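You operate a simulated robot arm through the tools that you are given. There is no shell and no other tool. Be economical: measure what you need, move in short steps, check, and stop when the job is done.

Carry out the task below with a simulated two-armed robot. There is one attempt and no reset: what you move stays moved.

Task
Move the wrapped cake to the cooling plate, cover it, degrease the griddle.
Fine: rub with the scrub block, put it back; the cold griddle is held steady with the other hand. Set down upright: scrub block. What is to be rubbed or washed off counts as gone when no trace of it is left.

Only the result counts: the job must be done as asked and must still hold three seconds after the hand-in. Knocking over, shifting, dropping, spilling or breaking anything else fails it. A push-on lid holds only when it is set on centred and level and pressed home; a screw cap is set on level and turned clockwise until tight.

Robot
Two 7-joint arms with two-finger parallel grippers on one trunk, on a base that drives. Base frame: it is fixed to the floor where the robot stands at the start and does not move with it; the origin is under the middle of the robot, x ahead of it, y to its left, z up. Readings come in cm, rad, newtons and seconds.
The left shoulder is at the start at [7, 16.3, 122], the right one opposite. With the tool pointing down near the work surface each hand reaches from about 36 to 88 cm from the robot's upright axis, wherever it stands, measured 20 degrees to its own side. Places, roughly: cooling plate [70, 10, 90]. Payload 3.43 kg a hand.
Tool frame (each hand has its own): the origin (TCP) lies between the finger pads and is the grasp point; the fingertips stand 3.4 cm ahead of it; z points along the fingers, y is the line along which they close. The gripper opens to 12.8 cm. The fingers are 2.4 cm wide and 1.2 cm thick; the gripper's body (4.8 by 13 cm) begins 9.6 cm behind the TCP.
Orientation is that of the tool frame in the base frame, as [roll, pitch, yaw] about the fixed x, y, z axes, in that order (R = Rz(yaw) Ry(pitch) Rx(roll)). With the fingers straight down and closing along the base's y, the tool's x points along the base's -x, its y along +y and its z along -z.

Tools
- The arms move only by the tool nudge_tool. It takes "left_increments", "right_increments" or both (then of equal length, played together; a hand with none holds still); each is a list of rows, each a list of 7 numbers: the shift along the tool's x, y, z in cm, then the turn, a rotation vector about the tool's x, y, z in rad, then the opening, from 0 (shut) to 1 (fully open). In form: [[dx, dy, dz, rx, ry, rz, grip], ...]. A call has 1 to 10 rows; each row is the pose to reach, as a shift and turn from the pose commanded when the call began, along the tool's axes at that moment. A row lasts 0.2 s, in which the tool goes at most 5 cm and 0.15 rad; a call with a longer step from one row to the next is refused whole, and so is a gripper value outside its range. Where a pose cannot be reached the arm comes as near as it can. A force on the tool above 80 N (or 10 N above the force at the start of the call, whichever is more), or a blocked arm, ends the call early, and 0.2 s more pass. Each finger travels about 15.3 cm/s and halts on what it meets, pressing with about 20 N; the grip force reading is that of the motor and also rises with nothing between the fingers. The clock runs only during rows and for 0.2 s after the last one: add rows that repeat a pose to give the fingers time. It gives the time, the measured TCP pose, the force on the tool (base axes), the opening and the grip force at its end, in the units of the frame above (readings bear some noise), with the torque about the TCP (base axes, N m) and any sound that the robot's microphone picked up, and new pictures: "views" is both (left out), scene, wrist or none (wrist: the cameras of the hands that moved).
- Cameras (640 x 400 px; columns grow to the right, rows downward): "scene" is now at [13.45, 0, 143.78]; the picture's right is [-0.03, -1.00, 0.00], its down [-0.65, 0.02, -0.76] and it looks along [0.76, -0.02, -0.65] (base axes); focal length 271 px, centre (320, 200). "left" rides on the left gripper at [7.6, 1.1, -16] in its tool frame; the picture's right is [-0.15, 0.99, 0.00], its down [-0.88, -0.13, -0.46] and it looks along [-0.45, -0.07, 0.89] (tool axes); focal length 234 px, centre (320, 200). "right" rides on the right gripper at [7.6, -1.1, -16] in its tool frame; the picture's right is [0.15, 0.99, 0.00], its down [-0.88, 0.13, -0.46] and it looks along [-0.45, 0.07, 0.89] (tool axes); focal length 234 px, centre (320, 200). There is no depth. A picture from a camera that has moved, and an enlarged one, comes with that camera's place and axes in the base frame and with its lens.
- slide_trunk(by): slides the trunk up (or, below 0, down) by that many cm; the arms and the scene camera ride with it, the base frame stays. It gives what a move gives, with no picture.
- base_move(legs): drives the robot by 1 to 6 legs, each [ahead, left, turn to the left] in cm, cm and rad, along the robot's own axes; the way and the turn of a leg run together, so that a leg with both is an arc; at most 150 cm and 3.142 rad a leg. The arms and the cameras ride along, it lands a little off, and it stops where it bumps. It gives what a move gives, and a new picture of the scene camera.
- aim_head(pan, tilt): turns the head with the scene camera to pan (to the left, within 1.501 rad either way) and tilt (down, from -0.506 to 1.204), counted from straight ahead of the robot. It gives what a move gives, and a new picture of the scene camera.
- close_up(camera, box): a new picture of the part [left, top, right, bottom] of that camera's present view, enlarged. The clock stands still meanwhile.
- close_job(): hands the job in; it is judged then, once.

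Work in short steps. Places have to be worked out from the pictures, the camera data and where the tool is seen: move nearer, look again, correct. Check each grasp and each placing, and mend what went wrong. You have 120 turns and 260 pictures in all, those below and enlarged ones among them. Open the grippers and draw the arms clear of the work before you hand the job in, unless the task says otherwise; then end with one line.

The tools are called after "Emit:" by a JSON object that holds its "name" and its "arguments". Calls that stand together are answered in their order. nudge_tool: Moves the arms, as the interface text tells. Its arguments: {"type":"object","properties":{"left_increments":{"type":"array"},"right_increments":{"type":"array"},"views":{"type":"string","enum":["both","scene","wrist","none"]}},"required":[]} The other tools are called the same way: slide_trunk (by) slides the trunk up or down; base_move (legs) drives the base; aim_head (pan, tilt) turns the head that bears the scene camera; close_up (camera, box) takes an enlarged picture of a part of a camera's view; close_job () hands the job in.

At the start:

```text
t: 0.0
left_tool_pos: [59.53, 22.61, 119.2]
left_tool_rot: [3.14, 0.0, -3.139]
left_ft_force: [0.4, -0.5, -0.4]
left_moment: [0.01, 0.0, 0.02]
left_width: 12.79
left_grip_force: 0.0
right_tool_pos: [54.88, -24.84, 118.52]
right_tool_rot: [-3.141, 0.001, 3.141]
right_ft_force: [0.4, -0.3, -0.1]
right_moment: [0.01, 0.01, -0.03]
right_width: 12.8
right_grip_force: 0.0
trunk travel left (down, up): [-70.0, 24.0]
robot x, y, heading: [0.16, 0.13, 0.001]
head pan, tilt: [-0.026, 0.712]
```

scene: 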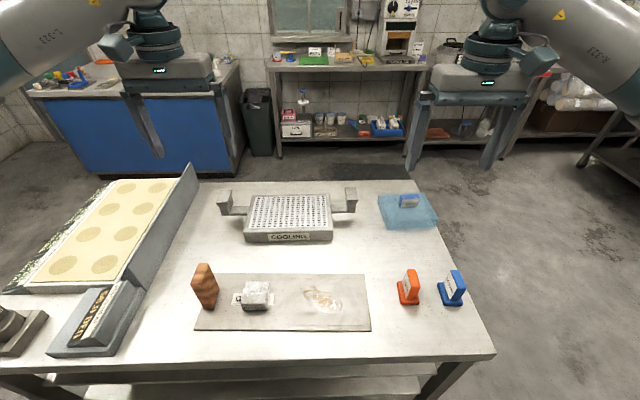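
right: 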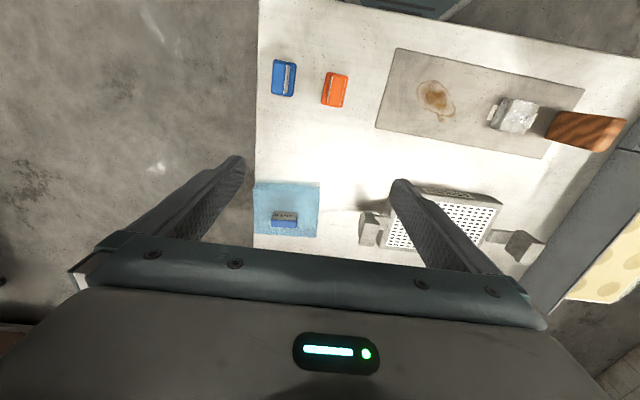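
left: 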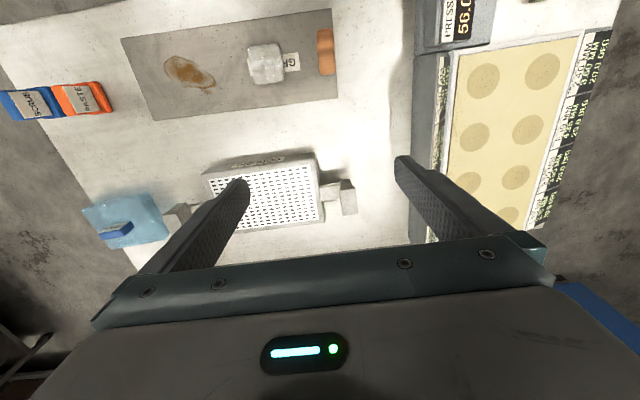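

I'll enlarge the work area to identify the things on it.

Emit:
{"name": "close_up", "arguments": {"camera": "scene", "box": [180, 250, 380, 340]}}

Emit:
{"name": "close_up", "arguments": {"camera": "scene", "box": [370, 180, 490, 320]}}

Emit:
{"name": "close_up", "arguments": {"camera": "scene", "box": [0, 170, 220, 360]}}

Emit:
{"name": "close_up", "arguments": {"camera": "scene", "box": [210, 170, 370, 250]}}

```text
3.20 times, centred on (280, 295) of scene
camera zoom: at [13.45, 0.0, 143.78], right [-0.03, -1.0, 0.0], down [-0.65, 0.02, -0.76], along [0.76, -0.02, -0.65], focal length 867 px, centre (448, -104)
```

zoom: 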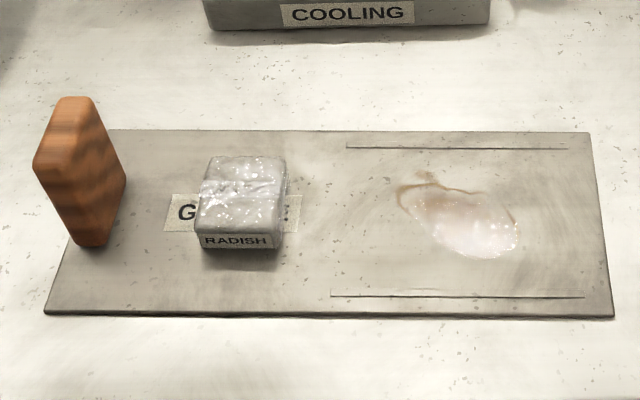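

```text
2.86 times, centred on (430, 250) of scene
camera zoom: at [13.45, 0.0, 143.78], right [-0.03, -1.0, 0.0], down [-0.65, 0.02, -0.76], along [0.76, -0.02, -0.65], focal length 774 px, centre (6, 57)
```

zoom: 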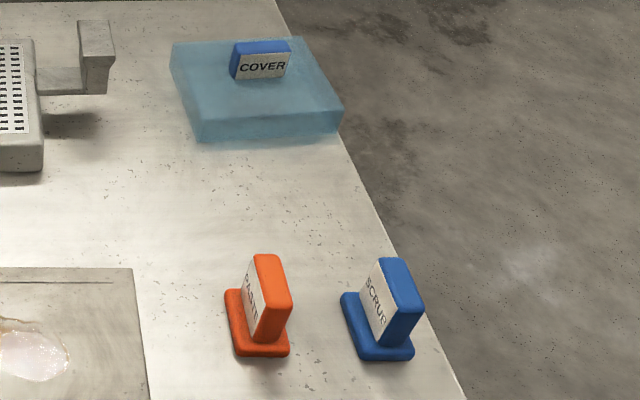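

```text
2.11 times, centred on (110, 265) of scene
camera zoom: at [13.45, 0.0, 143.78], right [-0.03, -1.0, 0.0], down [-0.65, 0.02, -0.76], along [0.76, -0.02, -0.65], focal length 570 px, centre (762, 63)
```

zoom: 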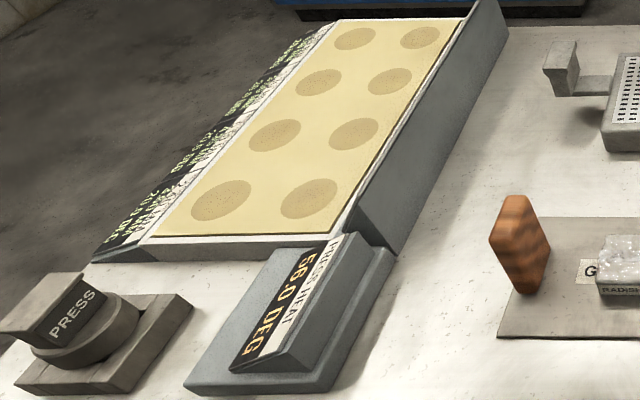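

```text
4.00 times, centred on (290, 210) of scene
camera zoom: at [13.45, 0.0, 143.78], right [-0.03, -1.0, 0.0], down [-0.65, 0.02, -0.76], along [0.76, -0.02, -0.65], focal length 1084 px, centre (440, 160)
```

zoom: 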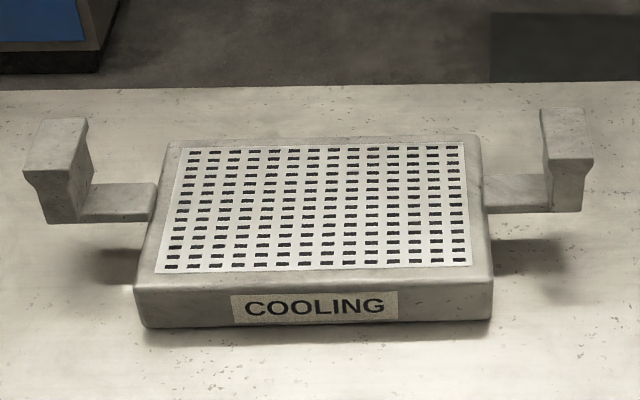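

The griddle carries the grease, the foil cake and a wooden handle; the cover and the scrub block stand to the right. Cake judged at about [48, 14.5]; I move the left hand above it to look.

Emit:
{"name": "nudge_tool", "arguments": {"left_increments": [[2.3, -1.6, 2.8, 0, 0, 0, 1], [4.6, -3.2, 5.6, 0, 0, 0, 1], [6.9, -4.8, 8.4, 0, 0, 0, 1], [9.2, -6.4, 11.2, 0, 0, 0, 1], [11.5, -8.1, 14, 0, 0, 0, 1], [11.5, -8.1, 14, 0, 0, 0, 1]], "views": "both"}}

```text
t: 1.4
left_tool_pos: [48.23, 14.55, 104.69]
left_tool_rot: [-3.14, 0.0, -3.14]
left_ft_force: [-0.2, -0.1, 0.3]
left_moment: [-0.02, -0.02, 0.0]
left_width: 12.79
left_grip_force: 0.1
right_tool_pos: [54.69, -24.76, 118.56]
right_tool_rot: [3.14, 0.001, 3.141]
right_ft_force: [-0.1, 1.0, -1.1]
right_moment: [0.01, -0.01, -0.02]
right_width: 12.8
right_grip_force: 0.0
trunk travel left (down, up): [-70.0, 24.0]
robot x, y, heading: [0.14, -0.13, -0.0]
head pan, tilt: [-0.026, 0.712]
camera scene: at [13.44, 0.03, 143.79], right [-0.03, -1.0, 0.0], down [-0.65, 0.02, -0.76], along [0.76, -0.02, -0.65], focal length 271 px, centre (320, 200)
camera left: at [40.56, 15.68, 120.74], right [0.14, 0.99, 0.0], down [0.88, -0.13, 0.46], along [0.45, -0.07, -0.89], focal length 234 px, centre (320, 200)
```

scene: 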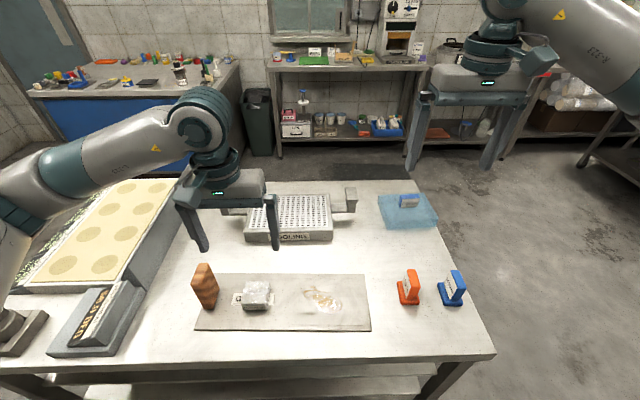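
left: 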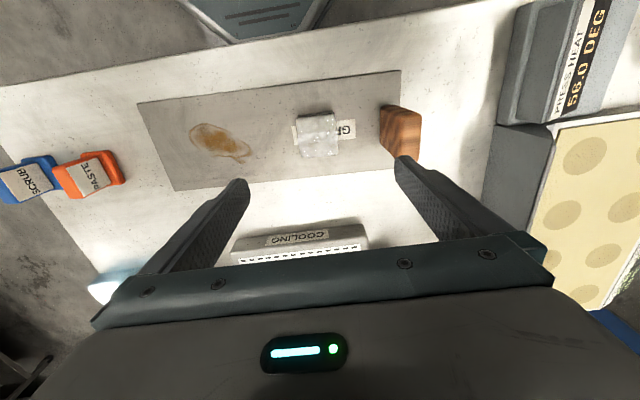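

Cake centre judged at [47.8, 14.2], top near z 85, square to the axes. I narrow the fingers and lower to about z = 90 for a closer look.

Emit:
{"name": "nudge_tool", "arguments": {"left_increments": [[0.4, -0.3, 4.5, 0, 0, 0, 0.72], [0.4, -0.3, 9, 0, 0, 0, 0.72], [0.4, -0.3, 13, 0, 0, 0, 0.72], [0.4, -0.3, 14.7, 0, 0, 0, 0.72], [0.4, -0.3, 14.7, 0, 0, 0, 0.72]], "views": "both"}}

Emit:
{"name": "close_up", "arguments": {"camera": "scene", "box": [180, 210, 380, 340]}}

```text
t: 2.6
left_tool_pos: [47.54, 14.41, 90.51]
left_tool_rot: [-3.141, 0.001, -3.14]
left_ft_force: [-0.4, 0.7, 0.7]
left_moment: [-0.03, 0.0, 0.02]
left_width: 9.21
left_grip_force: 0.1
right_tool_pos: [54.8, -24.84, 118.43]
right_tool_rot: [3.141, 0.001, 3.142]
right_ft_force: [-0.7, 0.5, -0.6]
right_moment: [0.0, 0.01, -0.01]
right_width: 12.81
right_grip_force: 0.0
trunk travel left (down, up): [-70.0, 24.0]
robot x, y, heading: [-0.37, 0.08, -0.004]
head pan, tilt: [-0.026, 0.712]
camera scene: at [13.44, 0.0, 143.78], right [-0.03, -1.0, 0.0], down [-0.65, 0.02, -0.76], along [0.76, -0.02, -0.65], focal length 271 px, centre (320, 200)
camera left: at [39.99, 15.6, 106.49], right [0.14, 0.99, 0.0], down [0.88, -0.13, 0.46], along [0.45, -0.07, -0.89], focal length 234 px, centre (320, 200)
```

scene: 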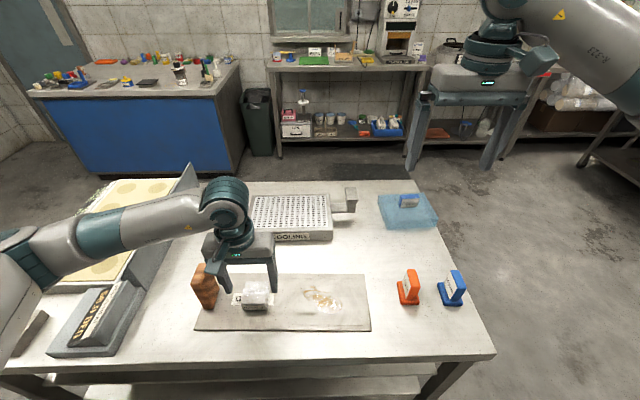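
left: 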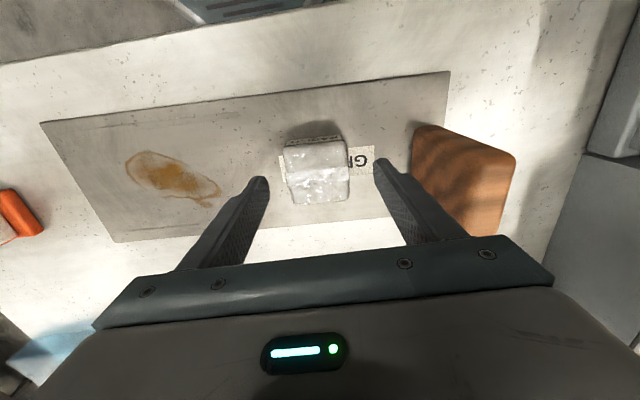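

```text
3.08 times, centred on (280, 275) of scene
camera zoom: at [13.44, 0.0, 143.78], right [-0.03, -1.0, 0.0], down [-0.65, 0.02, -0.76], along [0.76, -0.02, -0.65], focal length 834 px, centre (443, -31)
```

zoom: 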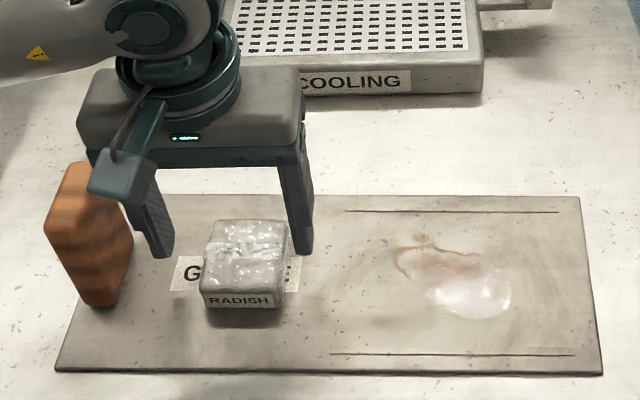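

The fingers straddle the cake with the handle outside the left finger. I lower to z ≈ 86.8 and close.

Emit:
{"name": "nudge_tool", "arguments": {"left_increments": [[-0.2, -0.2, 2, 0, 0, 0, 0.72], [-0.2, -0.2, 3.6, 0, 0, 0, 0.72], [-0.2, -0.2, 3.6, 0, 0, 0, 0.72]], "views": "both"}}

Emit:
{"name": "close_up", "arguments": {"camera": "scene", "box": [180, 210, 380, 340]}}

```text
t: 3.4
left_tool_pos: [47.86, 14.05, 87.14]
left_tool_rot: [3.14, 0.0, -3.139]
left_ft_force: [1.1, -0.1, -0.3]
left_moment: [-0.01, 0.02, 0.02]
left_width: 9.21
left_grip_force: 0.0
right_tool_pos: [54.79, -24.8, 118.54]
right_tool_rot: [-3.141, -0.001, 3.141]
right_ft_force: [0.0, -0.2, -0.1]
right_moment: [0.04, 0.0, 0.01]
right_width: 12.8
right_grip_force: 0.1
trunk travel left (down, up): [-70.0, 24.0]
robot x, y, heading: [-0.24, 0.45, -0.003]
head pan, tilt: [-0.026, 0.712]
camera scene: at [13.44, -0.01, 143.78], right [-0.03, -1.0, 0.0], down [-0.65, 0.02, -0.76], along [0.76, -0.02, -0.65], focal length 271 px, centre (320, 200)
camera left: at [40.3, 15.21, 103.05], right [0.14, 0.99, 0.0], down [0.88, -0.13, 0.46], along [0.45, -0.07, -0.89], focal length 234 px, centre (320, 200)
```

scene: 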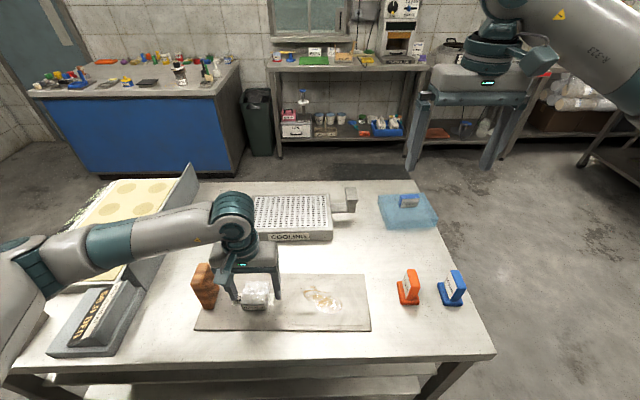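
left: 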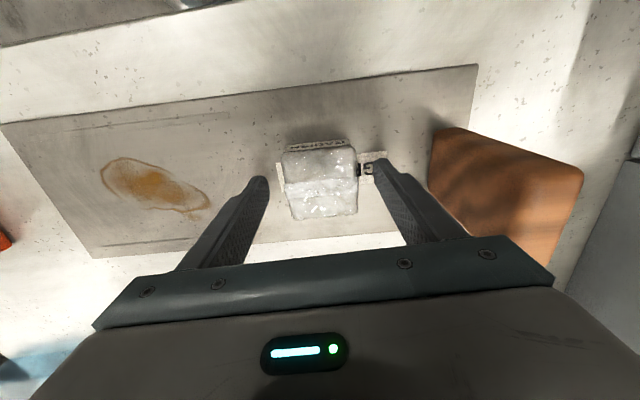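

```text
3.08 times, centred on (280, 275) of scene
camera zoom: at [13.44, -0.01, 143.78], right [-0.03, -1.0, 0.0], down [-0.65, 0.02, -0.76], along [0.76, -0.02, -0.65], focal length 834 px, centre (443, -31)
```

zoom: 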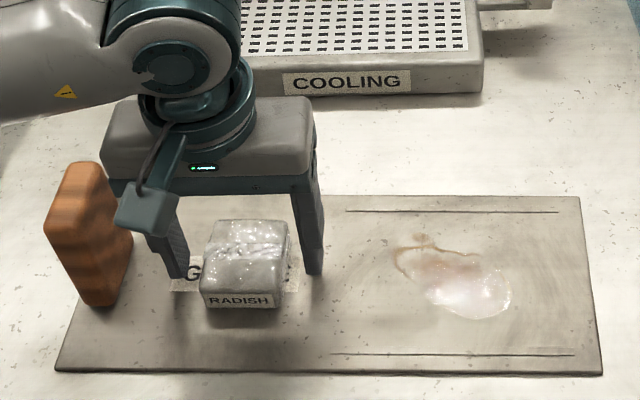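

Centred; I lower a touch more and close.

Emit:
{"name": "nudge_tool", "arguments": {"left_increments": [[0, 0, 0.5, 0, 0, 0, 0.72], [0, 0, 0.5, 0, 0, 0, 0.5], [0, 0, 0.5, 0, 0, 0, 0.3], [0, 0, 0.5, 0, 0, 0, 0.3]], "views": "wrist"}}

```text
t: 4.4
left_tool_pos: [47.95, 14.12, 86.59]
left_tool_rot: [-3.141, -0.001, -3.139]
left_ft_force: [0.2, -0.5, 0.7]
left_moment: [-0.05, 0.01, 0.0]
left_width: 5.81
left_grip_force: 20.0
right_tool_pos: [54.78, -24.81, 118.58]
right_tool_rot: [3.139, 0.001, -3.141]
right_ft_force: [-0.2, -0.2, -0.8]
right_moment: [0.01, 0.02, 0.02]
right_width: 12.83
right_grip_force: 0.1
trunk travel left (down, up): [-70.0, 24.0]
robot x, y, heading: [0.04, -0.08, -0.006]
head pan, tilt: [-0.026, 0.712]
camera left: at [40.34, 15.22, 102.5], right [0.14, 0.99, 0.0], down [0.88, -0.13, 0.46], along [0.45, -0.07, -0.89], focal length 234 px, centre (320, 200)
```

left: 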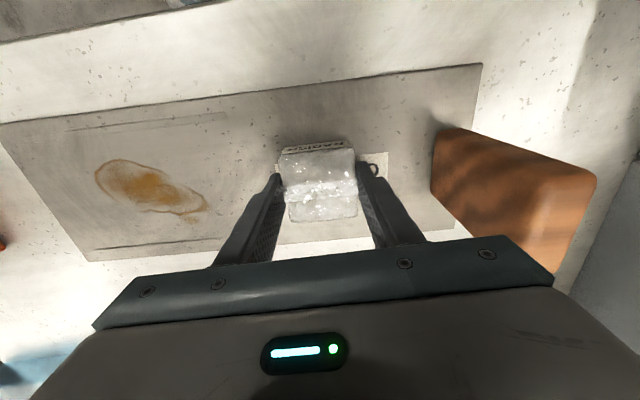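

Cake held (5.81 cm). I lift it straight up and start toward the plate.

Emit:
{"name": "nudge_tool", "arguments": {"left_increments": [[0, 0, -3, 0, 0, 0, 0.3], [0, 0, -7, 0, 0, 0, 0.3], [0, 0, -11, 0, 0, 0, 0.3], [0, 0, -15, 0, 0, 0, 0.3], [-4, 0, -17, 0, 0, 0, 0.3], [-8, -1, -17, 0, 0, 0, 0.3], [-12, -2, -17, 0, 0, 0, 0.3], [-12, -2, -17, 0, 0, 0, 0.3]], "views": "both"}}

```text
t: 6.2
left_tool_pos: [59.62, 12.3, 103.71]
left_tool_rot: [-3.139, 0.001, -3.14]
left_ft_force: [0.0, -0.6, -1.0]
left_moment: [-0.03, 0.01, -0.03]
left_width: 5.82
left_grip_force: 20.2
right_tool_pos: [54.79, -24.7, 118.63]
right_tool_rot: [-3.141, -0.001, -3.139]
right_ft_force: [-0.4, -0.5, 0.8]
right_moment: [-0.03, -0.03, -0.01]
right_width: 12.74
right_grip_force: 0.1
trunk travel left (down, up): [-70.0, 24.0]
robot x, y, heading: [-0.06, -0.39, -0.001]
head pan, tilt: [-0.026, 0.712]
camera scene: at [13.42, 0.05, 143.79], right [-0.03, -1.0, 0.0], down [-0.65, 0.02, -0.76], along [0.76, -0.02, -0.65], focal length 271 px, centre (320, 200)
camera left: at [51.95, 13.28, 119.63], right [0.15, 0.99, 0.0], down [0.88, -0.13, 0.46], along [0.45, -0.07, -0.89], focal length 234 px, centre (320, 200)
```

scene: 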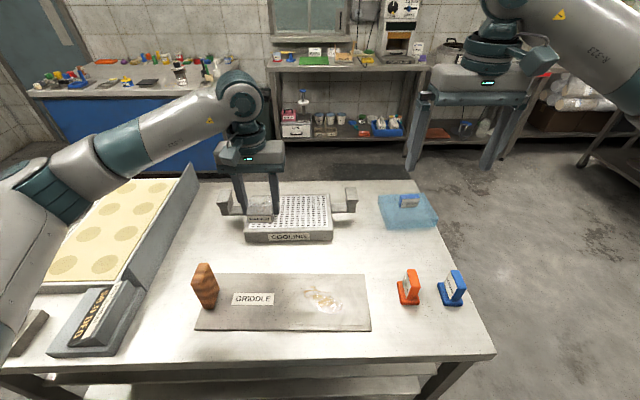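
left: 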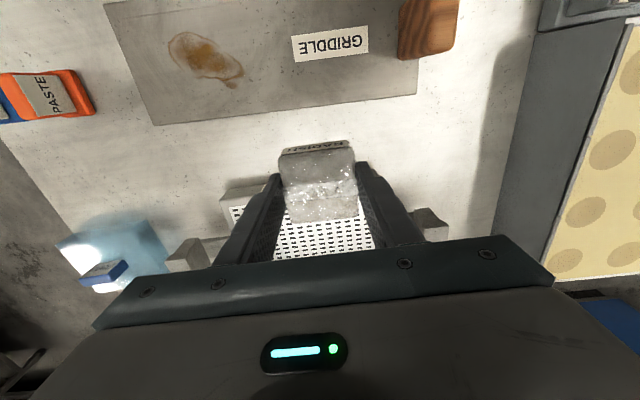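

Plate centre judged at about [74.5, 7.7], top ≈ 87. I carry the cake above it and check.

Emit:
{"name": "nudge_tool", "arguments": {"left_increments": [[-4, -1.2, 1, 0, 0, 0, 0.3], [-8, -2.4, 2, 0, 0, 0, 0.3], [-12, -3.6, 3, 0, 0, 0, 0.3], [-14.9, -4.6, 5, 0, 0, 0, 0.3], [-14.9, -4.6, 7, 0, 0, 0, 0.3], [-14.9, -4.6, 7, 0, 0, 0, 0.3]], "views": "both"}}

Emit:
{"name": "close_up", "arguments": {"camera": "scene", "box": [210, 160, 370, 250]}}

```text
t: 7.6
left_tool_pos: [74.83, 7.11, 96.52]
left_tool_rot: [3.139, -0.001, -3.139]
left_ft_force: [0.5, -0.1, -0.6]
left_moment: [-0.01, -0.02, 0.0]
left_width: 5.81
left_grip_force: 19.9
right_tool_pos: [54.83, -24.94, 118.54]
right_tool_rot: [3.141, 0.0, 3.141]
right_ft_force: [-0.2, -0.5, 0.7]
right_moment: [-0.02, 0.02, -0.03]
right_width: 12.8
right_grip_force: 0.0
trunk travel left (down, up): [-70.0, 24.0]
robot x, y, heading: [-0.23, 0.14, -0.0]
head pan, tilt: [-0.026, 0.712]
camera scene: at [13.47, -0.04, 143.78], right [-0.03, -1.0, 0.0], down [-0.65, 0.02, -0.76], along [0.76, -0.02, -0.65], focal length 271 px, centre (320, 200)
camera left: at [67.14, 8.32, 112.55], right [0.15, 0.99, 0.0], down [0.88, -0.13, 0.46], along [0.45, -0.07, -0.89], focal length 234 px, centre (320, 200)
```

scene: 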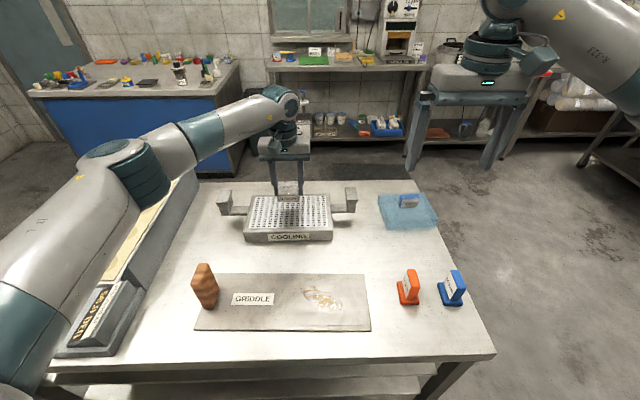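
left: 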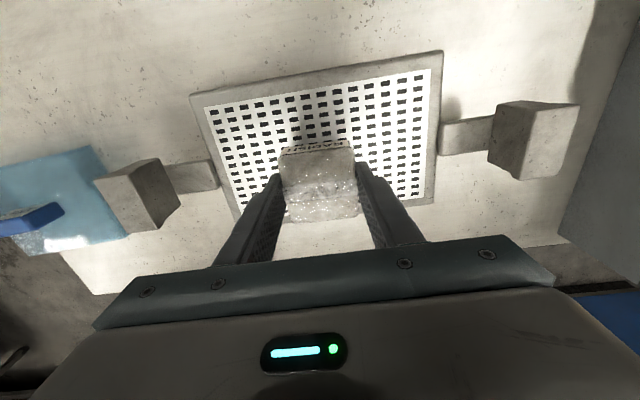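

```text
4.00 times, centred on (290, 205) of scene
camera zoom: at [13.47, -0.04, 143.78], right [-0.03, -1.0, 0.0], down [-0.65, 0.02, -0.76], along [0.76, -0.02, -0.65], focal length 1084 px, centre (440, 180)
```

zoom: 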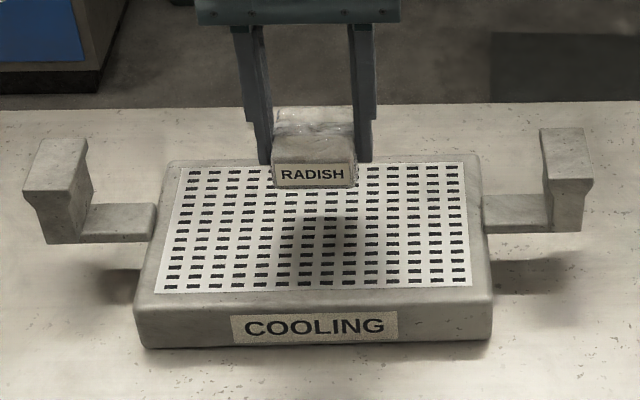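

Plate spans x 66.4–82.8, y −4.9–20.2, so the centre is [74.6, 7.6]. I shift slightly and lower to just above the plate.

Emit:
{"name": "nudge_tool", "arguments": {"left_increments": [[0.1, 0.4, 2, 0, 0, 0, 0.3], [0.1, 0.4, 4, 0, 0, 0, 0.3], [0.1, 0.4, 4.8, 0, 0, 0, 0.3], [0.1, 0.4, 4.8, 0, 0, 0, 0.3]], "views": "none"}}

Emit:
{"name": "close_up", "arguments": {"camera": "scene", "box": [250, 180, 330, 240]}}

```text
t: 8.6
left_tool_pos: [74.68, 7.69, 91.63]
left_tool_rot: [3.141, -0.001, -3.14]
left_ft_force: [0.2, 0.5, -0.6]
left_moment: [0.0, 0.0, 0.0]
left_width: 5.8
left_grip_force: 19.5
right_tool_pos: [54.83, -24.81, 118.52]
right_tool_rot: [3.141, 0.0, -3.141]
right_ft_force: [0.5, -0.5, -0.3]
right_moment: [-0.02, 0.0, 0.01]
right_width: 12.8
right_grip_force: 0.1
trunk travel left (down, up): [-70.0, 24.0]
robot x, y, heading: [-0.11, -0.1, 0.0]
head pan, tilt: [-0.026, 0.712]
```

```text
6.67 times, centred on (290, 210) of scene
camera zoom: at [13.47, 0.01, 143.78], right [-0.03, -1.0, 0.0], down [-0.65, 0.02, -0.76], along [0.76, -0.02, -0.65], focal length 1806 px, centre (520, 133)
```

zoom: 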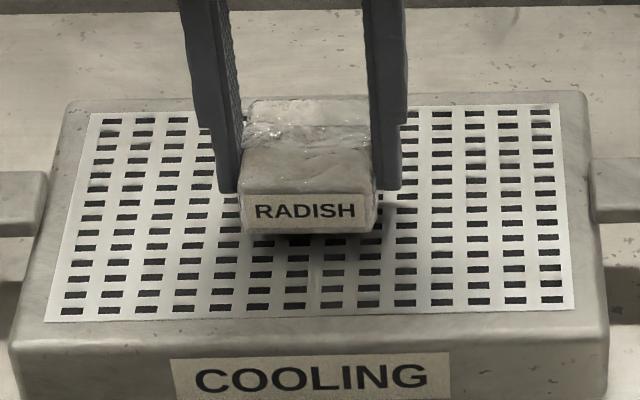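

Still hovering slightly; I go down in small steps watching the force.

Emit:
{"name": "nudge_tool", "arguments": {"left_increments": [[0, 0, 0.4, 0, 0, 0, 0.3], [0, 0, 0.4, 0, 0, 0, 0.3]], "views": "none"}}

Emit:
{"name": "close_up", "arguments": {"camera": "scene", "box": [250, 180, 330, 240]}}

```text
t: 9.2
left_tool_pos: [74.56, 7.72, 91.34]
left_tool_rot: [-3.141, 0.0, -3.139]
left_ft_force: [0.1, 1.0, -1.3]
left_moment: [-0.01, -0.01, 0.01]
left_width: 5.79
left_grip_force: 20.0
right_tool_pos: [54.87, -24.76, 118.51]
right_tool_rot: [-3.141, -0.003, -3.141]
right_ft_force: [0.0, 0.2, -0.2]
right_moment: [0.02, -0.01, -0.02]
right_width: 12.81
right_grip_force: 0.1
trunk travel left (down, up): [-70.0, 24.0]
robot x, y, heading: [-0.15, 0.15, 0.001]
head pan, tilt: [-0.026, 0.712]
```

```text
6.67 times, centred on (290, 210) of scene
camera zoom: at [13.47, -0.01, 143.78], right [-0.03, -1.0, 0.0], down [-0.65, 0.02, -0.76], along [0.76, -0.02, -0.65], focal length 1806 px, centre (520, 133)
```

zoom: 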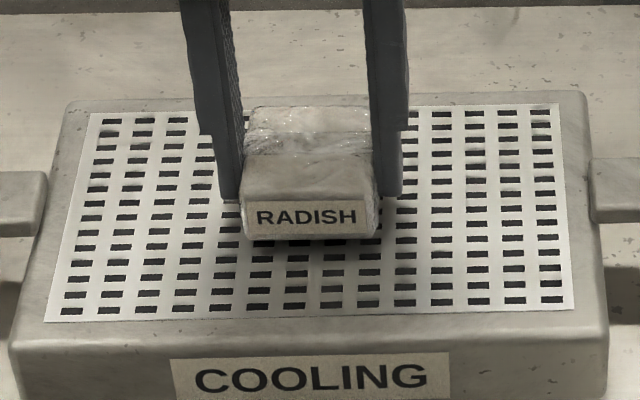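

Emit:
{"name": "nudge_tool", "arguments": {"left_increments": [[0, 0, 0.3, 0, 0, 0, 0.3], [0, 0, 0.3, 0, 0, 0, 0.3]], "views": "none"}}

```text
t: 9.8
left_tool_pos: [74.71, 7.83, 90.8]
left_tool_rot: [-3.142, 0.0, -3.139]
left_ft_force: [-0.4, 0.0, -1.4]
left_moment: [0.03, -0.04, 0.0]
left_width: 5.81
left_grip_force: 19.8
right_tool_pos: [54.74, -24.84, 118.59]
right_tool_rot: [3.14, 0.001, -3.141]
right_ft_force: [0.6, -0.5, 0.0]
right_moment: [0.05, 0.01, 0.0]
right_width: 12.79
right_grip_force: 0.1
trunk travel left (down, up): [-70.0, 24.0]
robot x, y, heading: [0.11, 0.22, -0.001]
head pan, tilt: [-0.026, 0.712]
```

No contact force yet; another small step.

Emit:
{"name": "nudge_tool", "arguments": {"left_increments": [[0, 0, 0.3, 0, 0, 0, 0.3], [0, 0, 0.3, 0, 0, 0, 0.3]], "views": "none"}}

Emit:
{"name": "close_up", "arguments": {"camera": "scene", "box": [250, 180, 330, 240]}}

```text
t: 10.4
left_tool_pos: [74.64, 7.73, 90.57]
left_tool_rot: [3.14, 0.001, -3.14]
left_ft_force: [0.5, 0.3, 0.0]
left_moment: [0.02, 0.08, -0.02]
left_width: 5.79
left_grip_force: 19.9
right_tool_pos: [54.8, -24.81, 118.58]
right_tool_rot: [3.142, -0.001, -3.141]
right_ft_force: [0.2, -1.3, -0.2]
right_moment: [-0.02, 0.0, 0.01]
right_width: 12.79
right_grip_force: 0.0
trunk travel left (down, up): [-70.0, 24.0]
robot x, y, heading: [0.05, 0.06, 0.001]
head pan, tilt: [-0.026, 0.712]
```

```text
6.67 times, centred on (290, 210) of scene
camera zoom: at [13.46, -0.01, 143.78], right [-0.03, -1.0, 0.0], down [-0.65, 0.02, -0.76], along [0.76, -0.02, -0.65], focal length 1806 px, centre (520, 133)
```

zoom: 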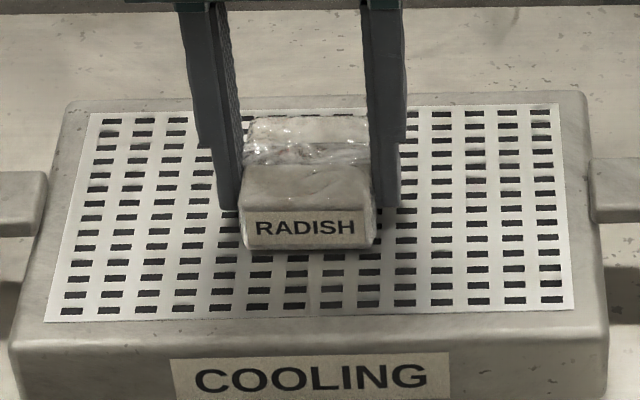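

Nearly touching; two finer steps more.

Emit:
{"name": "nudge_tool", "arguments": {"left_increments": [[0, 0, 0.2, 0, 0, 0, 0.3], [0, 0, 0.2, 0, 0, 0, 0.3]], "views": "none"}}

```text
t: 11.0
left_tool_pos: [74.63, 7.72, 90.61]
left_tool_rot: [3.142, 0.001, 3.141]
left_ft_force: [2.4, 0.8, 9.0]
left_moment: [0.14, 0.11, -0.06]
left_width: 5.79
left_grip_force: 20.7
right_tool_pos: [54.77, -24.87, 118.61]
right_tool_rot: [3.141, 0.0, -3.141]
right_ft_force: [0.1, 0.2, -0.8]
right_moment: [0.05, -0.01, -0.02]
right_width: 12.77
right_grip_force: 0.1
trunk travel left (down, up): [-70.0, 24.0]
robot x, y, heading: [-0.16, 0.25, -0.0]
head pan, tilt: [-0.026, 0.712]
```

Contact at 9 N: the cake stands on the plate. I open and rise straight up.

Emit:
{"name": "nudge_tool", "arguments": {"left_increments": [[0, 0, 0.1, 0, 0, 0, 0.5], [0, 0, 0, 0, 0, 0, 0.65], [0, 0, 0, 0, 0, 0, 0.65], [0, 0, -3, 0, 0, 0, 0.65], [0, 0, -7, 0, 0, 0, 0.65], [0, 0, -12, 0, 0, 0, 0.65], [0, 0, -16, 0, 0, 0, 0.65]], "views": "both"}}

Emit:
{"name": "close_up", "arguments": {"camera": "scene", "box": [210, 170, 450, 260]}}

```text
t: 12.6
left_tool_pos: [74.81, 7.65, 106.31]
left_tool_rot: [3.141, -0.002, -3.139]
left_ft_force: [0.5, 0.5, -0.1]
left_moment: [0.01, -0.01, -0.02]
left_width: 8.33
left_grip_force: 0.1
right_tool_pos: [54.53, -24.8, 118.46]
right_tool_rot: [3.141, 0.0, 3.141]
right_ft_force: [0.0, -0.8, 0.5]
right_moment: [-0.04, -0.03, -0.01]
right_width: 12.81
right_grip_force: 0.0
trunk travel left (down, up): [-70.0, 24.0]
robot x, y, heading: [-0.05, -0.39, -0.003]
head pan, tilt: [-0.026, 0.712]
camera scene: at [13.35, -0.01, 143.79], right [-0.03, -1.0, 0.0], down [-0.65, 0.02, -0.76], along [0.76, -0.02, -0.65], focal length 271 px, centre (320, 200)
camera left: at [67.19, 8.83, 122.26], right [0.15, 0.99, 0.0], down [0.88, -0.13, 0.46], along [0.45, -0.07, -0.89], focal length 234 px, centre (320, 200)
```

scene: 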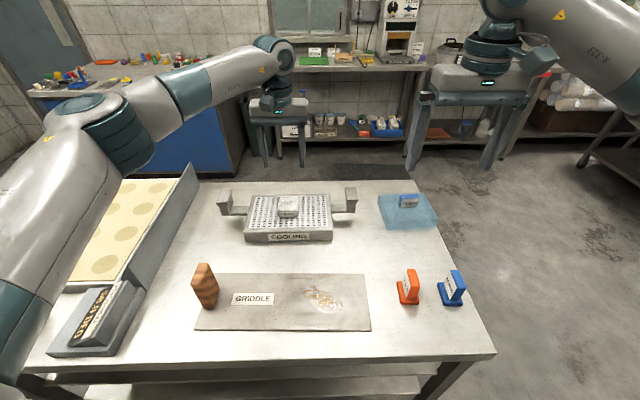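
left: 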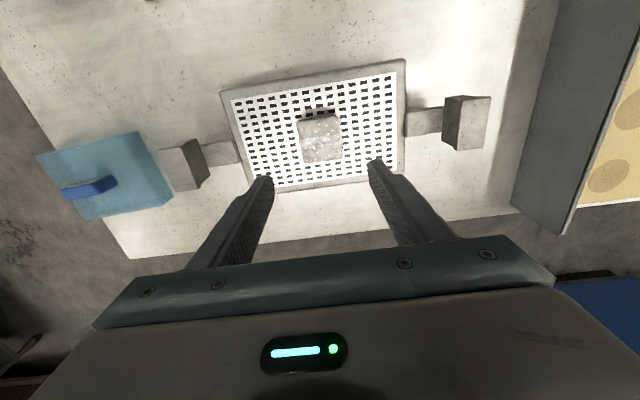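

```text
2.67 times, centred on (330, 215) of scene
camera zoom: at [13.35, -0.01, 143.79], right [-0.03, -1.0, 0.0], down [-0.65, 0.02, -0.76], along [0.76, -0.02, -0.65], focal length 722 px, centre (293, 160)
```

zoom: 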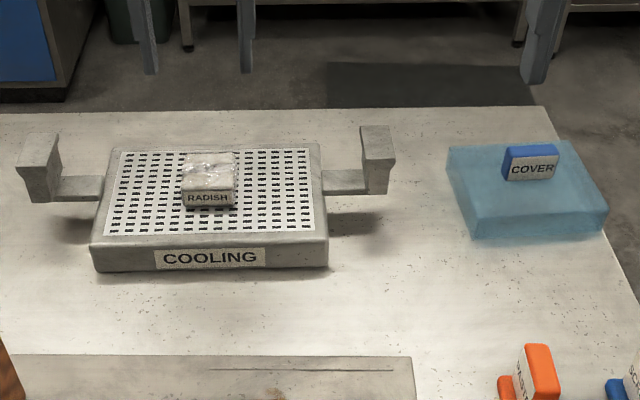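

Cake stands centred on the plate. The cover's grip is at about [76.3, −29.3], running along y, so the right hand must turn by about 1.5 rad; I park the left hand aside and bring the right over the cover.

Emit:
{"name": "nudge_tool", "arguments": {"left_increments": [[1.4, 2, -0.6, 0, 0, 0, 0.65], [2.8, 4, -1.2, 0, 0, 0, 0.65], [4.2, 6, -1.8, 0, 0, 0, 0.65], [5.6, 8, -2.4, 0, 0, 0, 0.65], [7, 10, -3, 0, 0, 0, 0.65], [8.4, 12, -3.6, 0, 0, 0, 0.65], [9.8, 14, -4.2, 0, 0, 0, 0.65], [11.2, 16, -4.8, 0, 0, 0, 0.65], [12.6, 18, -5.4, 0, 0, 0, 0.65], [14, 20, -6, 0, 0, 0, 0.65]], "right_increments": [[-2, -0.45, 1.2, 0, 0, 0.15, 1], [-4, -0.9, 2.4, 0, 0, 0.3, 1], [-6, -1.35, 3.6, 0, 0, 0.45, 1], [-8, -1.8, 4.8, 0, 0, 0.6, 1], [-10, -2.25, 6, 0, 0, 0.75, 1], [-12, -2.7, 7.2, 0, 0, 0.9, 1], [-14, -3.15, 8.4, 0, 0, 1.05, 1], [-16, -3.6, 9.6, 0, 0, 1.2, 1], [-18, -4.05, 10.8, 0, 0, 1.35, 1], [-20, -4.5, 12, 0, 0, 1.5, 1]], "views": "both"}}

```text
t: 14.8
left_tool_pos: [60.82, 27.88, 112.38]
left_tool_rot: [-3.14, 0.0, -3.138]
left_ft_force: [0.2, -0.1, -0.6]
left_moment: [0.01, 0.03, 0.01]
left_width: 8.32
left_grip_force: 0.1
right_tool_pos: [74.87, -29.29, 106.67]
right_tool_rot: [-3.141, 0.001, 1.639]
right_ft_force: [-0.1, 0.4, 0.0]
right_moment: [-0.02, 0.03, -0.01]
right_width: 12.78
right_grip_force: 0.0
trunk travel left (down, up): [-70.0, 24.0]
robot x, y, heading: [0.23, 0.22, 0.002]
head pan, tilt: [-0.026, 0.712]
camera scene: at [13.45, 0.15, 143.78], right [-0.03, -1.0, 0.0], down [-0.65, 0.02, -0.76], along [0.76, -0.02, -0.65], focal length 271 px, centre (320, 200)
camera right: at [73.06, -21.69, 122.55], right [0.98, 0.21, 0.0], down [0.19, -0.87, 0.46], along [0.1, -0.45, -0.89], focal length 234 px, centre (320, 200)
camera left: at [53.19, 28.94, 128.34], right [0.15, 0.99, 0.0], down [0.88, -0.13, 0.46], along [0.45, -0.07, -0.89], focal length 234 px, centre (320, 200)
```

scene: 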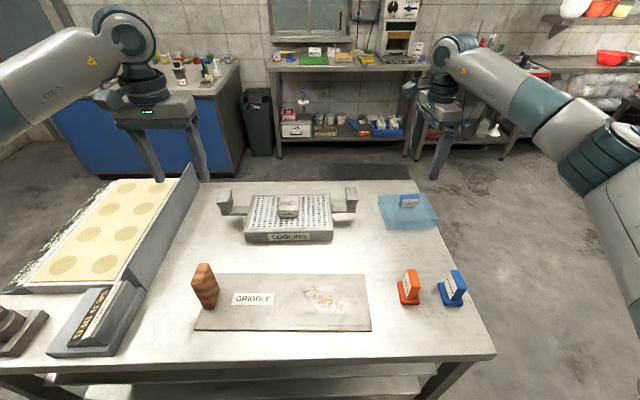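
right: 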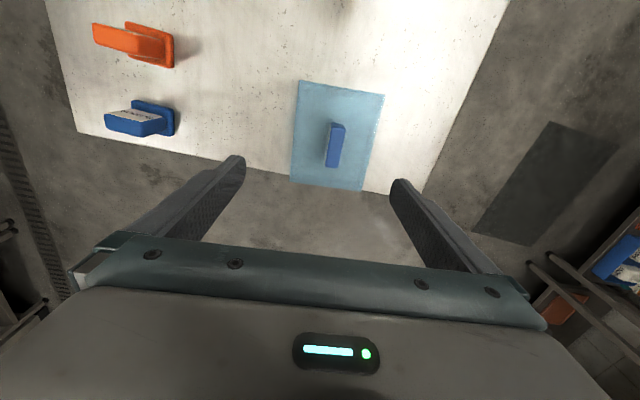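
left: 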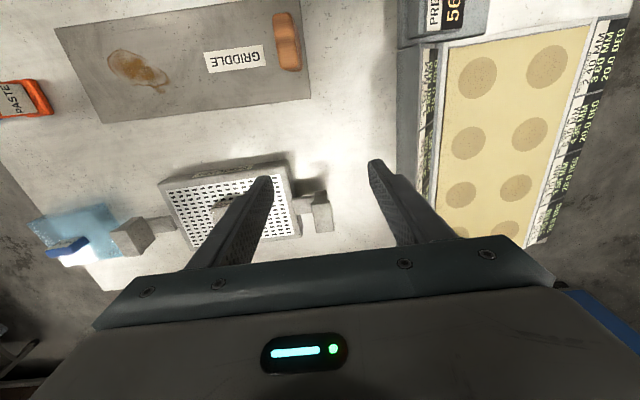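

Cover centre judged at [77.2, −29.7], turned about 0.06 rad, matching the hand. I centre the hand and lower to z ≈ 95, tips still above the grip.

Emit:
{"name": "nudge_tool", "arguments": {"right_increments": [[-0.3, 1.2, 3, 0, 0, 0, 0.8], [-0.5, 2.4, 6.5, 0, 0, 0, 0.6], [-0.5, 2.4, 10, 0, 0, 0, 0.6], [-0.5, 2.4, 11.5, 0, 0, 0, 0.6], [-0.5, 2.4, 11.5, 0, 0, 0, 0.6]], "views": "wrist"}}

Emit:
{"name": "close_up", "arguments": {"camera": "scene", "box": [360, 150, 460, 240]}}

Emit:
{"name": "close_up", "arguments": {"camera": "right", "box": [220, 50, 420, 250]}}

```text
t: 16.0
left_tool_pos: [60.76, 27.7, 112.28]
left_tool_rot: [-3.141, 0.001, -3.14]
left_ft_force: [0.8, 0.6, 0.2]
left_moment: [-0.01, 0.01, 0.01]
left_width: 8.31
left_grip_force: 0.1
right_tool_pos: [77.31, -29.76, 94.97]
right_tool_rot: [3.142, 0.0, 1.642]
right_ft_force: [-0.3, 0.9, 0.8]
right_moment: [0.03, 0.01, 0.04]
right_width: 7.66
right_grip_force: 0.0
trunk travel left (down, up): [-70.0, 24.0]
robot x, y, heading: [0.2, 0.06, -0.001]
head pan, tilt: [-0.026, 0.712]
camera right: at [75.57, -22.17, 110.97], right [0.98, 0.22, 0.0], down [0.19, -0.87, 0.46], along [0.1, -0.44, -0.89], focal length 234 px, centre (320, 200)
```

right: 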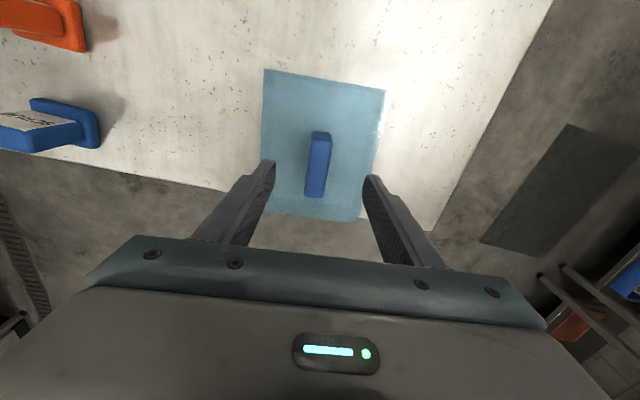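

```text
4.44 times, centred on (410, 195) of scene
camera zoom: at [13.44, 0.02, 143.78], right [-0.03, -1.0, 0.0], down [-0.65, 0.02, -0.76], along [0.76, -0.02, -0.65], focal length 1204 px, centre (-80, 222)
```

zoom: 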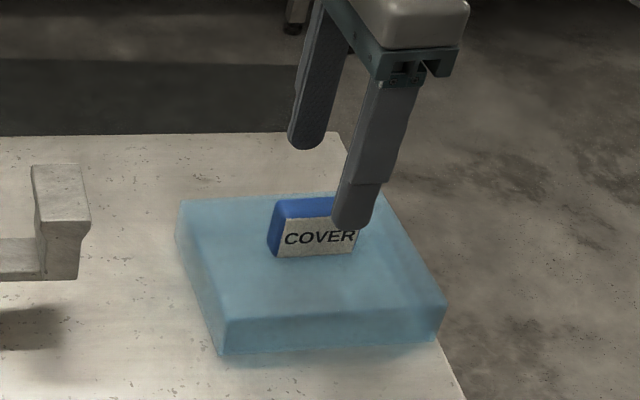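

```text
2.00 times, centred on (320, 150) of right
camera zoom: at [75.57, -22.17, 110.97], right [0.98, 0.22, 0.0], down [0.19, -0.87, 0.46], along [0.1, -0.44, -0.89], focal length 468 px, centre (320, 300)
```

zoom: 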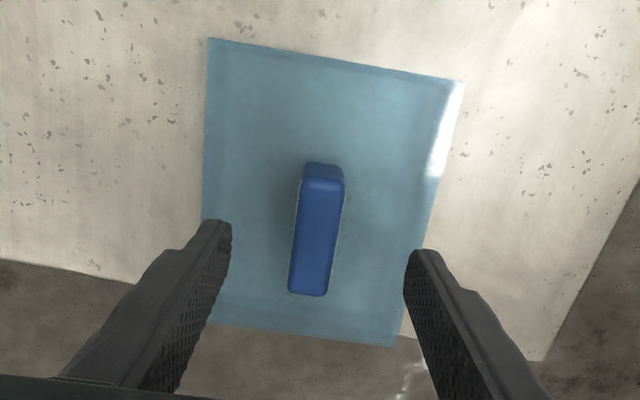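

The grip stands from z ≈ 86 to 89.4 between the fingers, centred. I lower to z ≈ 89.9 and close gently.

Emit:
{"name": "nudge_tool", "arguments": {"right_increments": [[0, 0, 2.5, 0, 0, 0, 0.6], [0, 0, 4.6, 0, 0, 0, 0.6], [0, 0, 5, 0, 0, 0, 0.6], [0, 0, 5, 0, 0, 0, 0.4], [0, 0, 5, 0, 0, 0, 0.1], [0, 0, 5, 0, 0, 0, 0.1]], "views": "wrist"}}

Emit:
{"name": "close_up", "arguments": {"camera": "scene", "box": [360, 150, 460, 240]}}

```text
t: 17.4
left_tool_pos: [60.89, 27.61, 112.35]
left_tool_rot: [-3.141, 0.0, -3.14]
left_ft_force: [0.7, 0.3, -0.6]
left_moment: [0.0, -0.01, 0.02]
left_width: 8.32
left_grip_force: 0.0
right_tool_pos: [77.09, -29.72, 89.94]
right_tool_rot: [3.141, 0.001, 1.64]
right_ft_force: [-0.3, -0.8, 0.4]
right_moment: [-0.06, -0.01, -0.08]
right_width: 2.16
right_grip_force: 20.3
trunk travel left (down, up): [-70.0, 24.0]
robot x, y, heading: [0.18, -0.25, 0.002]
head pan, tilt: [-0.026, 0.712]
camera right: at [75.45, -22.14, 106.04], right [0.98, 0.22, 0.0], down [0.19, -0.87, 0.46], along [0.1, -0.45, -0.89], focal length 234 px, centre (320, 200)
```

right: 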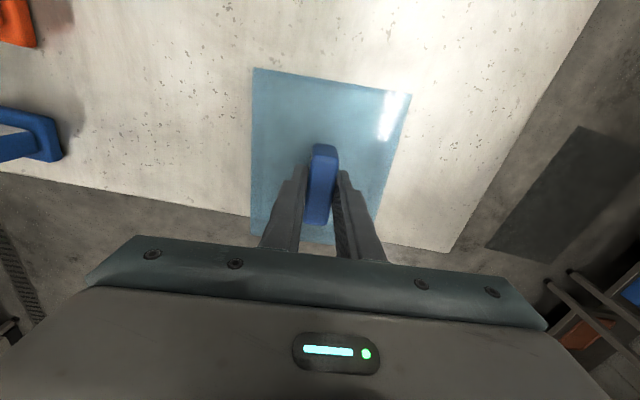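

```text
4.44 times, centred on (410, 195) of scene
camera zoom: at [13.46, 0.0, 143.78], right [-0.03, -1.0, 0.0], down [-0.65, 0.02, -0.76], along [0.76, -0.02, -0.65], focal length 1204 px, centre (-80, 222)
```

zoom: 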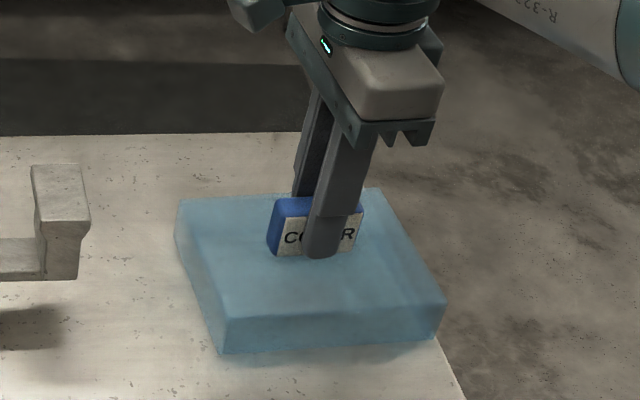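

Held (2.16 cm). I lift straight up 15 cm and check that it hangs level.

Emit:
{"name": "nudge_tool", "arguments": {"right_increments": [[0, 0, -1, 0, 0, 0, 0.1], [0, 0, -4, 0, 0, 0, 0.1], [0, 0, -8, 0, 0, 0, 0.1], [0, 0, -12, 0, 0, 0, 0.1], [0, 0, -15, 0, 0, 0, 0.1], [0, 0, -15, 0, 0, 0, 0.1]], "views": "both"}}

```text
t: 18.8
left_tool_pos: [60.93, 27.66, 112.31]
left_tool_rot: [-3.139, 0.0, -3.14]
left_ft_force: [-1.1, -0.1, 0.2]
left_moment: [-0.01, 0.01, -0.02]
left_width: 8.33
left_grip_force: 0.2
right_tool_pos: [77.04, -29.76, 105.15]
right_tool_rot: [-3.141, 0.001, 1.642]
right_ft_force: [0.0, -0.8, -1.6]
right_moment: [0.01, -0.03, -0.02]
right_width: 2.16
right_grip_force: 20.3
trunk travel left (down, up): [-70.0, 24.0]
robot x, y, heading: [0.33, 0.34, 0.001]
head pan, tilt: [-0.026, 0.712]
camera scene: at [13.53, -0.02, 143.77], right [-0.03, -1.0, 0.0], down [-0.65, 0.02, -0.76], along [0.76, -0.02, -0.65], focal length 271 px, centre (320, 200)
camera right: at [75.29, -22.26, 121.15], right [0.98, 0.22, 0.0], down [0.19, -0.87, 0.46], along [0.1, -0.44, -0.89], focal length 234 px, centre (320, 200)
```

scene: 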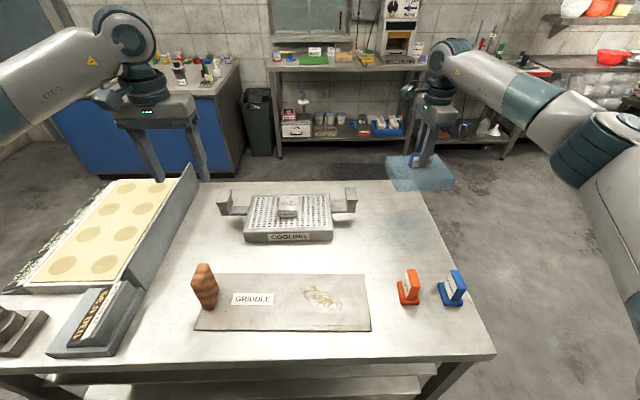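
right: 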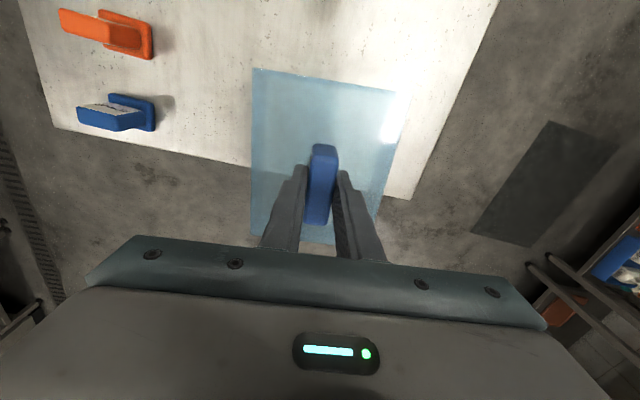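

The cover hangs level. I carry it sideways over the plate while the left hand backs further away.

Emit:
{"name": "nudge_tool", "arguments": {"left_increments": [[1, 1, 0, 0, 0, 0, 0.65], [2, 2, 0, 0, 0, 0, 0.65], [3, 3, 0, 0, 0, 0, 0.65], [4, 4, 0, 0, 0, 0, 0.65], [5, 5, 0, 0, 0, 0, 0.65], [6, 6, 0, 0, 0, 0, 0.65], [7, 6, 0, 0, 0, 0, 0.65], [8, 6, 0, 0, 0, 0, 0.65], [8, 6, 0, 0, 0, 0, 0.65], [8, 6, 0, 0, 0, 0, 0.65]], "right_increments": [[4, 0, 0, 0, 0, 0.01, 0.1], [8.5, 0, 0, 0, 0, 0.02, 0.1], [13, 0, 0, 0, 0, 0.03, 0.1], [17.5, 0, 0, 0, 0, 0.04, 0.1], [22, 0, 0, 0, 0, 0.05, 0.1], [26.5, 0, 0, 0, 0, 0.06, 0.1], [31, 0, 0, 0, 0, 0.07, 0.1], [35, 0, 0, 0, 0, 0.07, 0.1], [37.4, 0, 0, 0, 0, 0.07, 0.1], [37.4, 0, 0, 0, 0, 0.07, 0.1]], "views": "both"}}

Emit:
{"name": "close_up", "arguments": {"camera": "scene", "box": [210, 150, 370, 250]}}

Emit:
{"name": "close_up", "arguments": {"camera": "right", "box": [180, 20, 460, 260]}}

```text
t: 21.0
left_tool_pos: [52.67, 33.63, 112.45]
left_tool_rot: [-3.139, 0.0, -3.141]
left_ft_force: [-0.3, -0.1, 0.3]
left_moment: [0.01, 0.04, 0.01]
left_width: 8.28
left_grip_force: 0.0
right_tool_pos: [74.69, 7.64, 104.84]
right_tool_rot: [-3.141, 0.0, 1.571]
right_ft_force: [0.0, 0.3, -1.4]
right_moment: [0.03, 0.0, 0.02]
right_width: 2.16
right_grip_force: 20.2
trunk travel left (down, up): [-70.0, 24.0]
robot x, y, heading: [-0.07, 0.32, -0.002]
head pan, tilt: [-0.026, 0.712]
camera scene: at [13.49, -0.07, 143.78], right [-0.03, -1.0, 0.0], down [-0.65, 0.02, -0.76], along [0.76, -0.02, -0.65], focal length 271 px, centre (320, 200)
camera right: at [73.45, 15.27, 120.8], right [0.99, 0.15, 0.0], down [0.13, -0.88, 0.46], along [0.07, -0.45, -0.89], focal length 234 px, centre (320, 200)
camera left: at [45.08, 34.81, 128.51], right [0.15, 0.99, 0.0], down [0.88, -0.13, 0.46], along [0.45, -0.07, -0.89], focal length 234 px, centre (320, 200)
```

scene: 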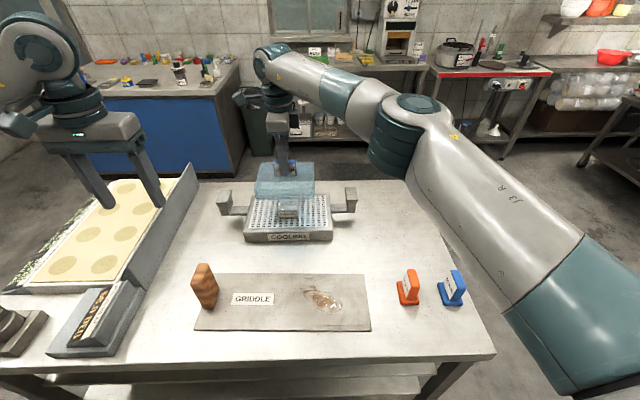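
right: 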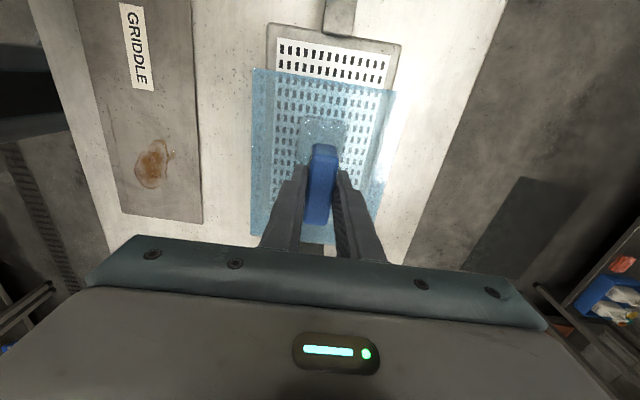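
left: 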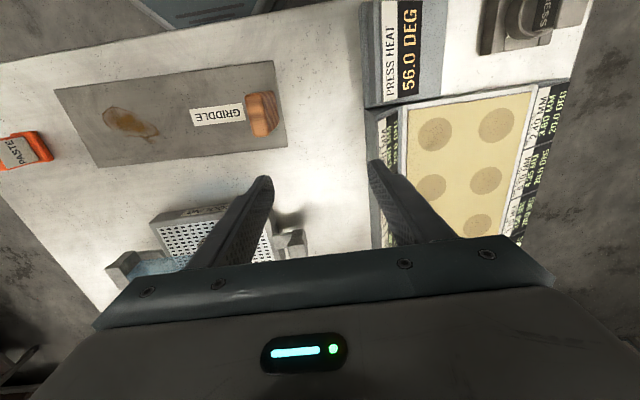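

```text
4.00 times, centred on (290, 200) of scene
camera zoom: at [13.49, -0.07, 143.78], right [-0.03, -1.0, 0.0], down [-0.65, 0.02, -0.76], along [0.76, -0.02, -0.65], focal length 1084 px, centre (440, 200)
```

zoom: 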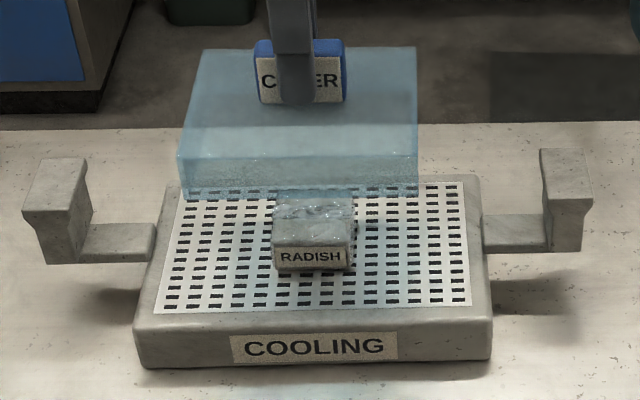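

```text
1.67 times, centred on (320, 140) of right
camera zoom: at [73.45, 15.27, 120.8], right [0.99, 0.15, 0.0], down [0.13, -0.88, 0.46], along [0.07, -0.45, -0.89], focal length 390 px, centre (320, 300)
```

zoom: 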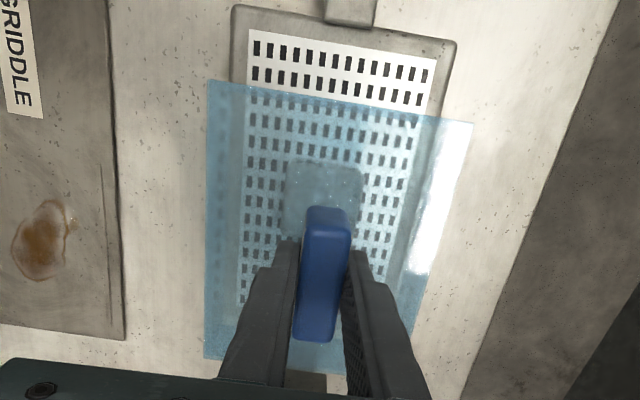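

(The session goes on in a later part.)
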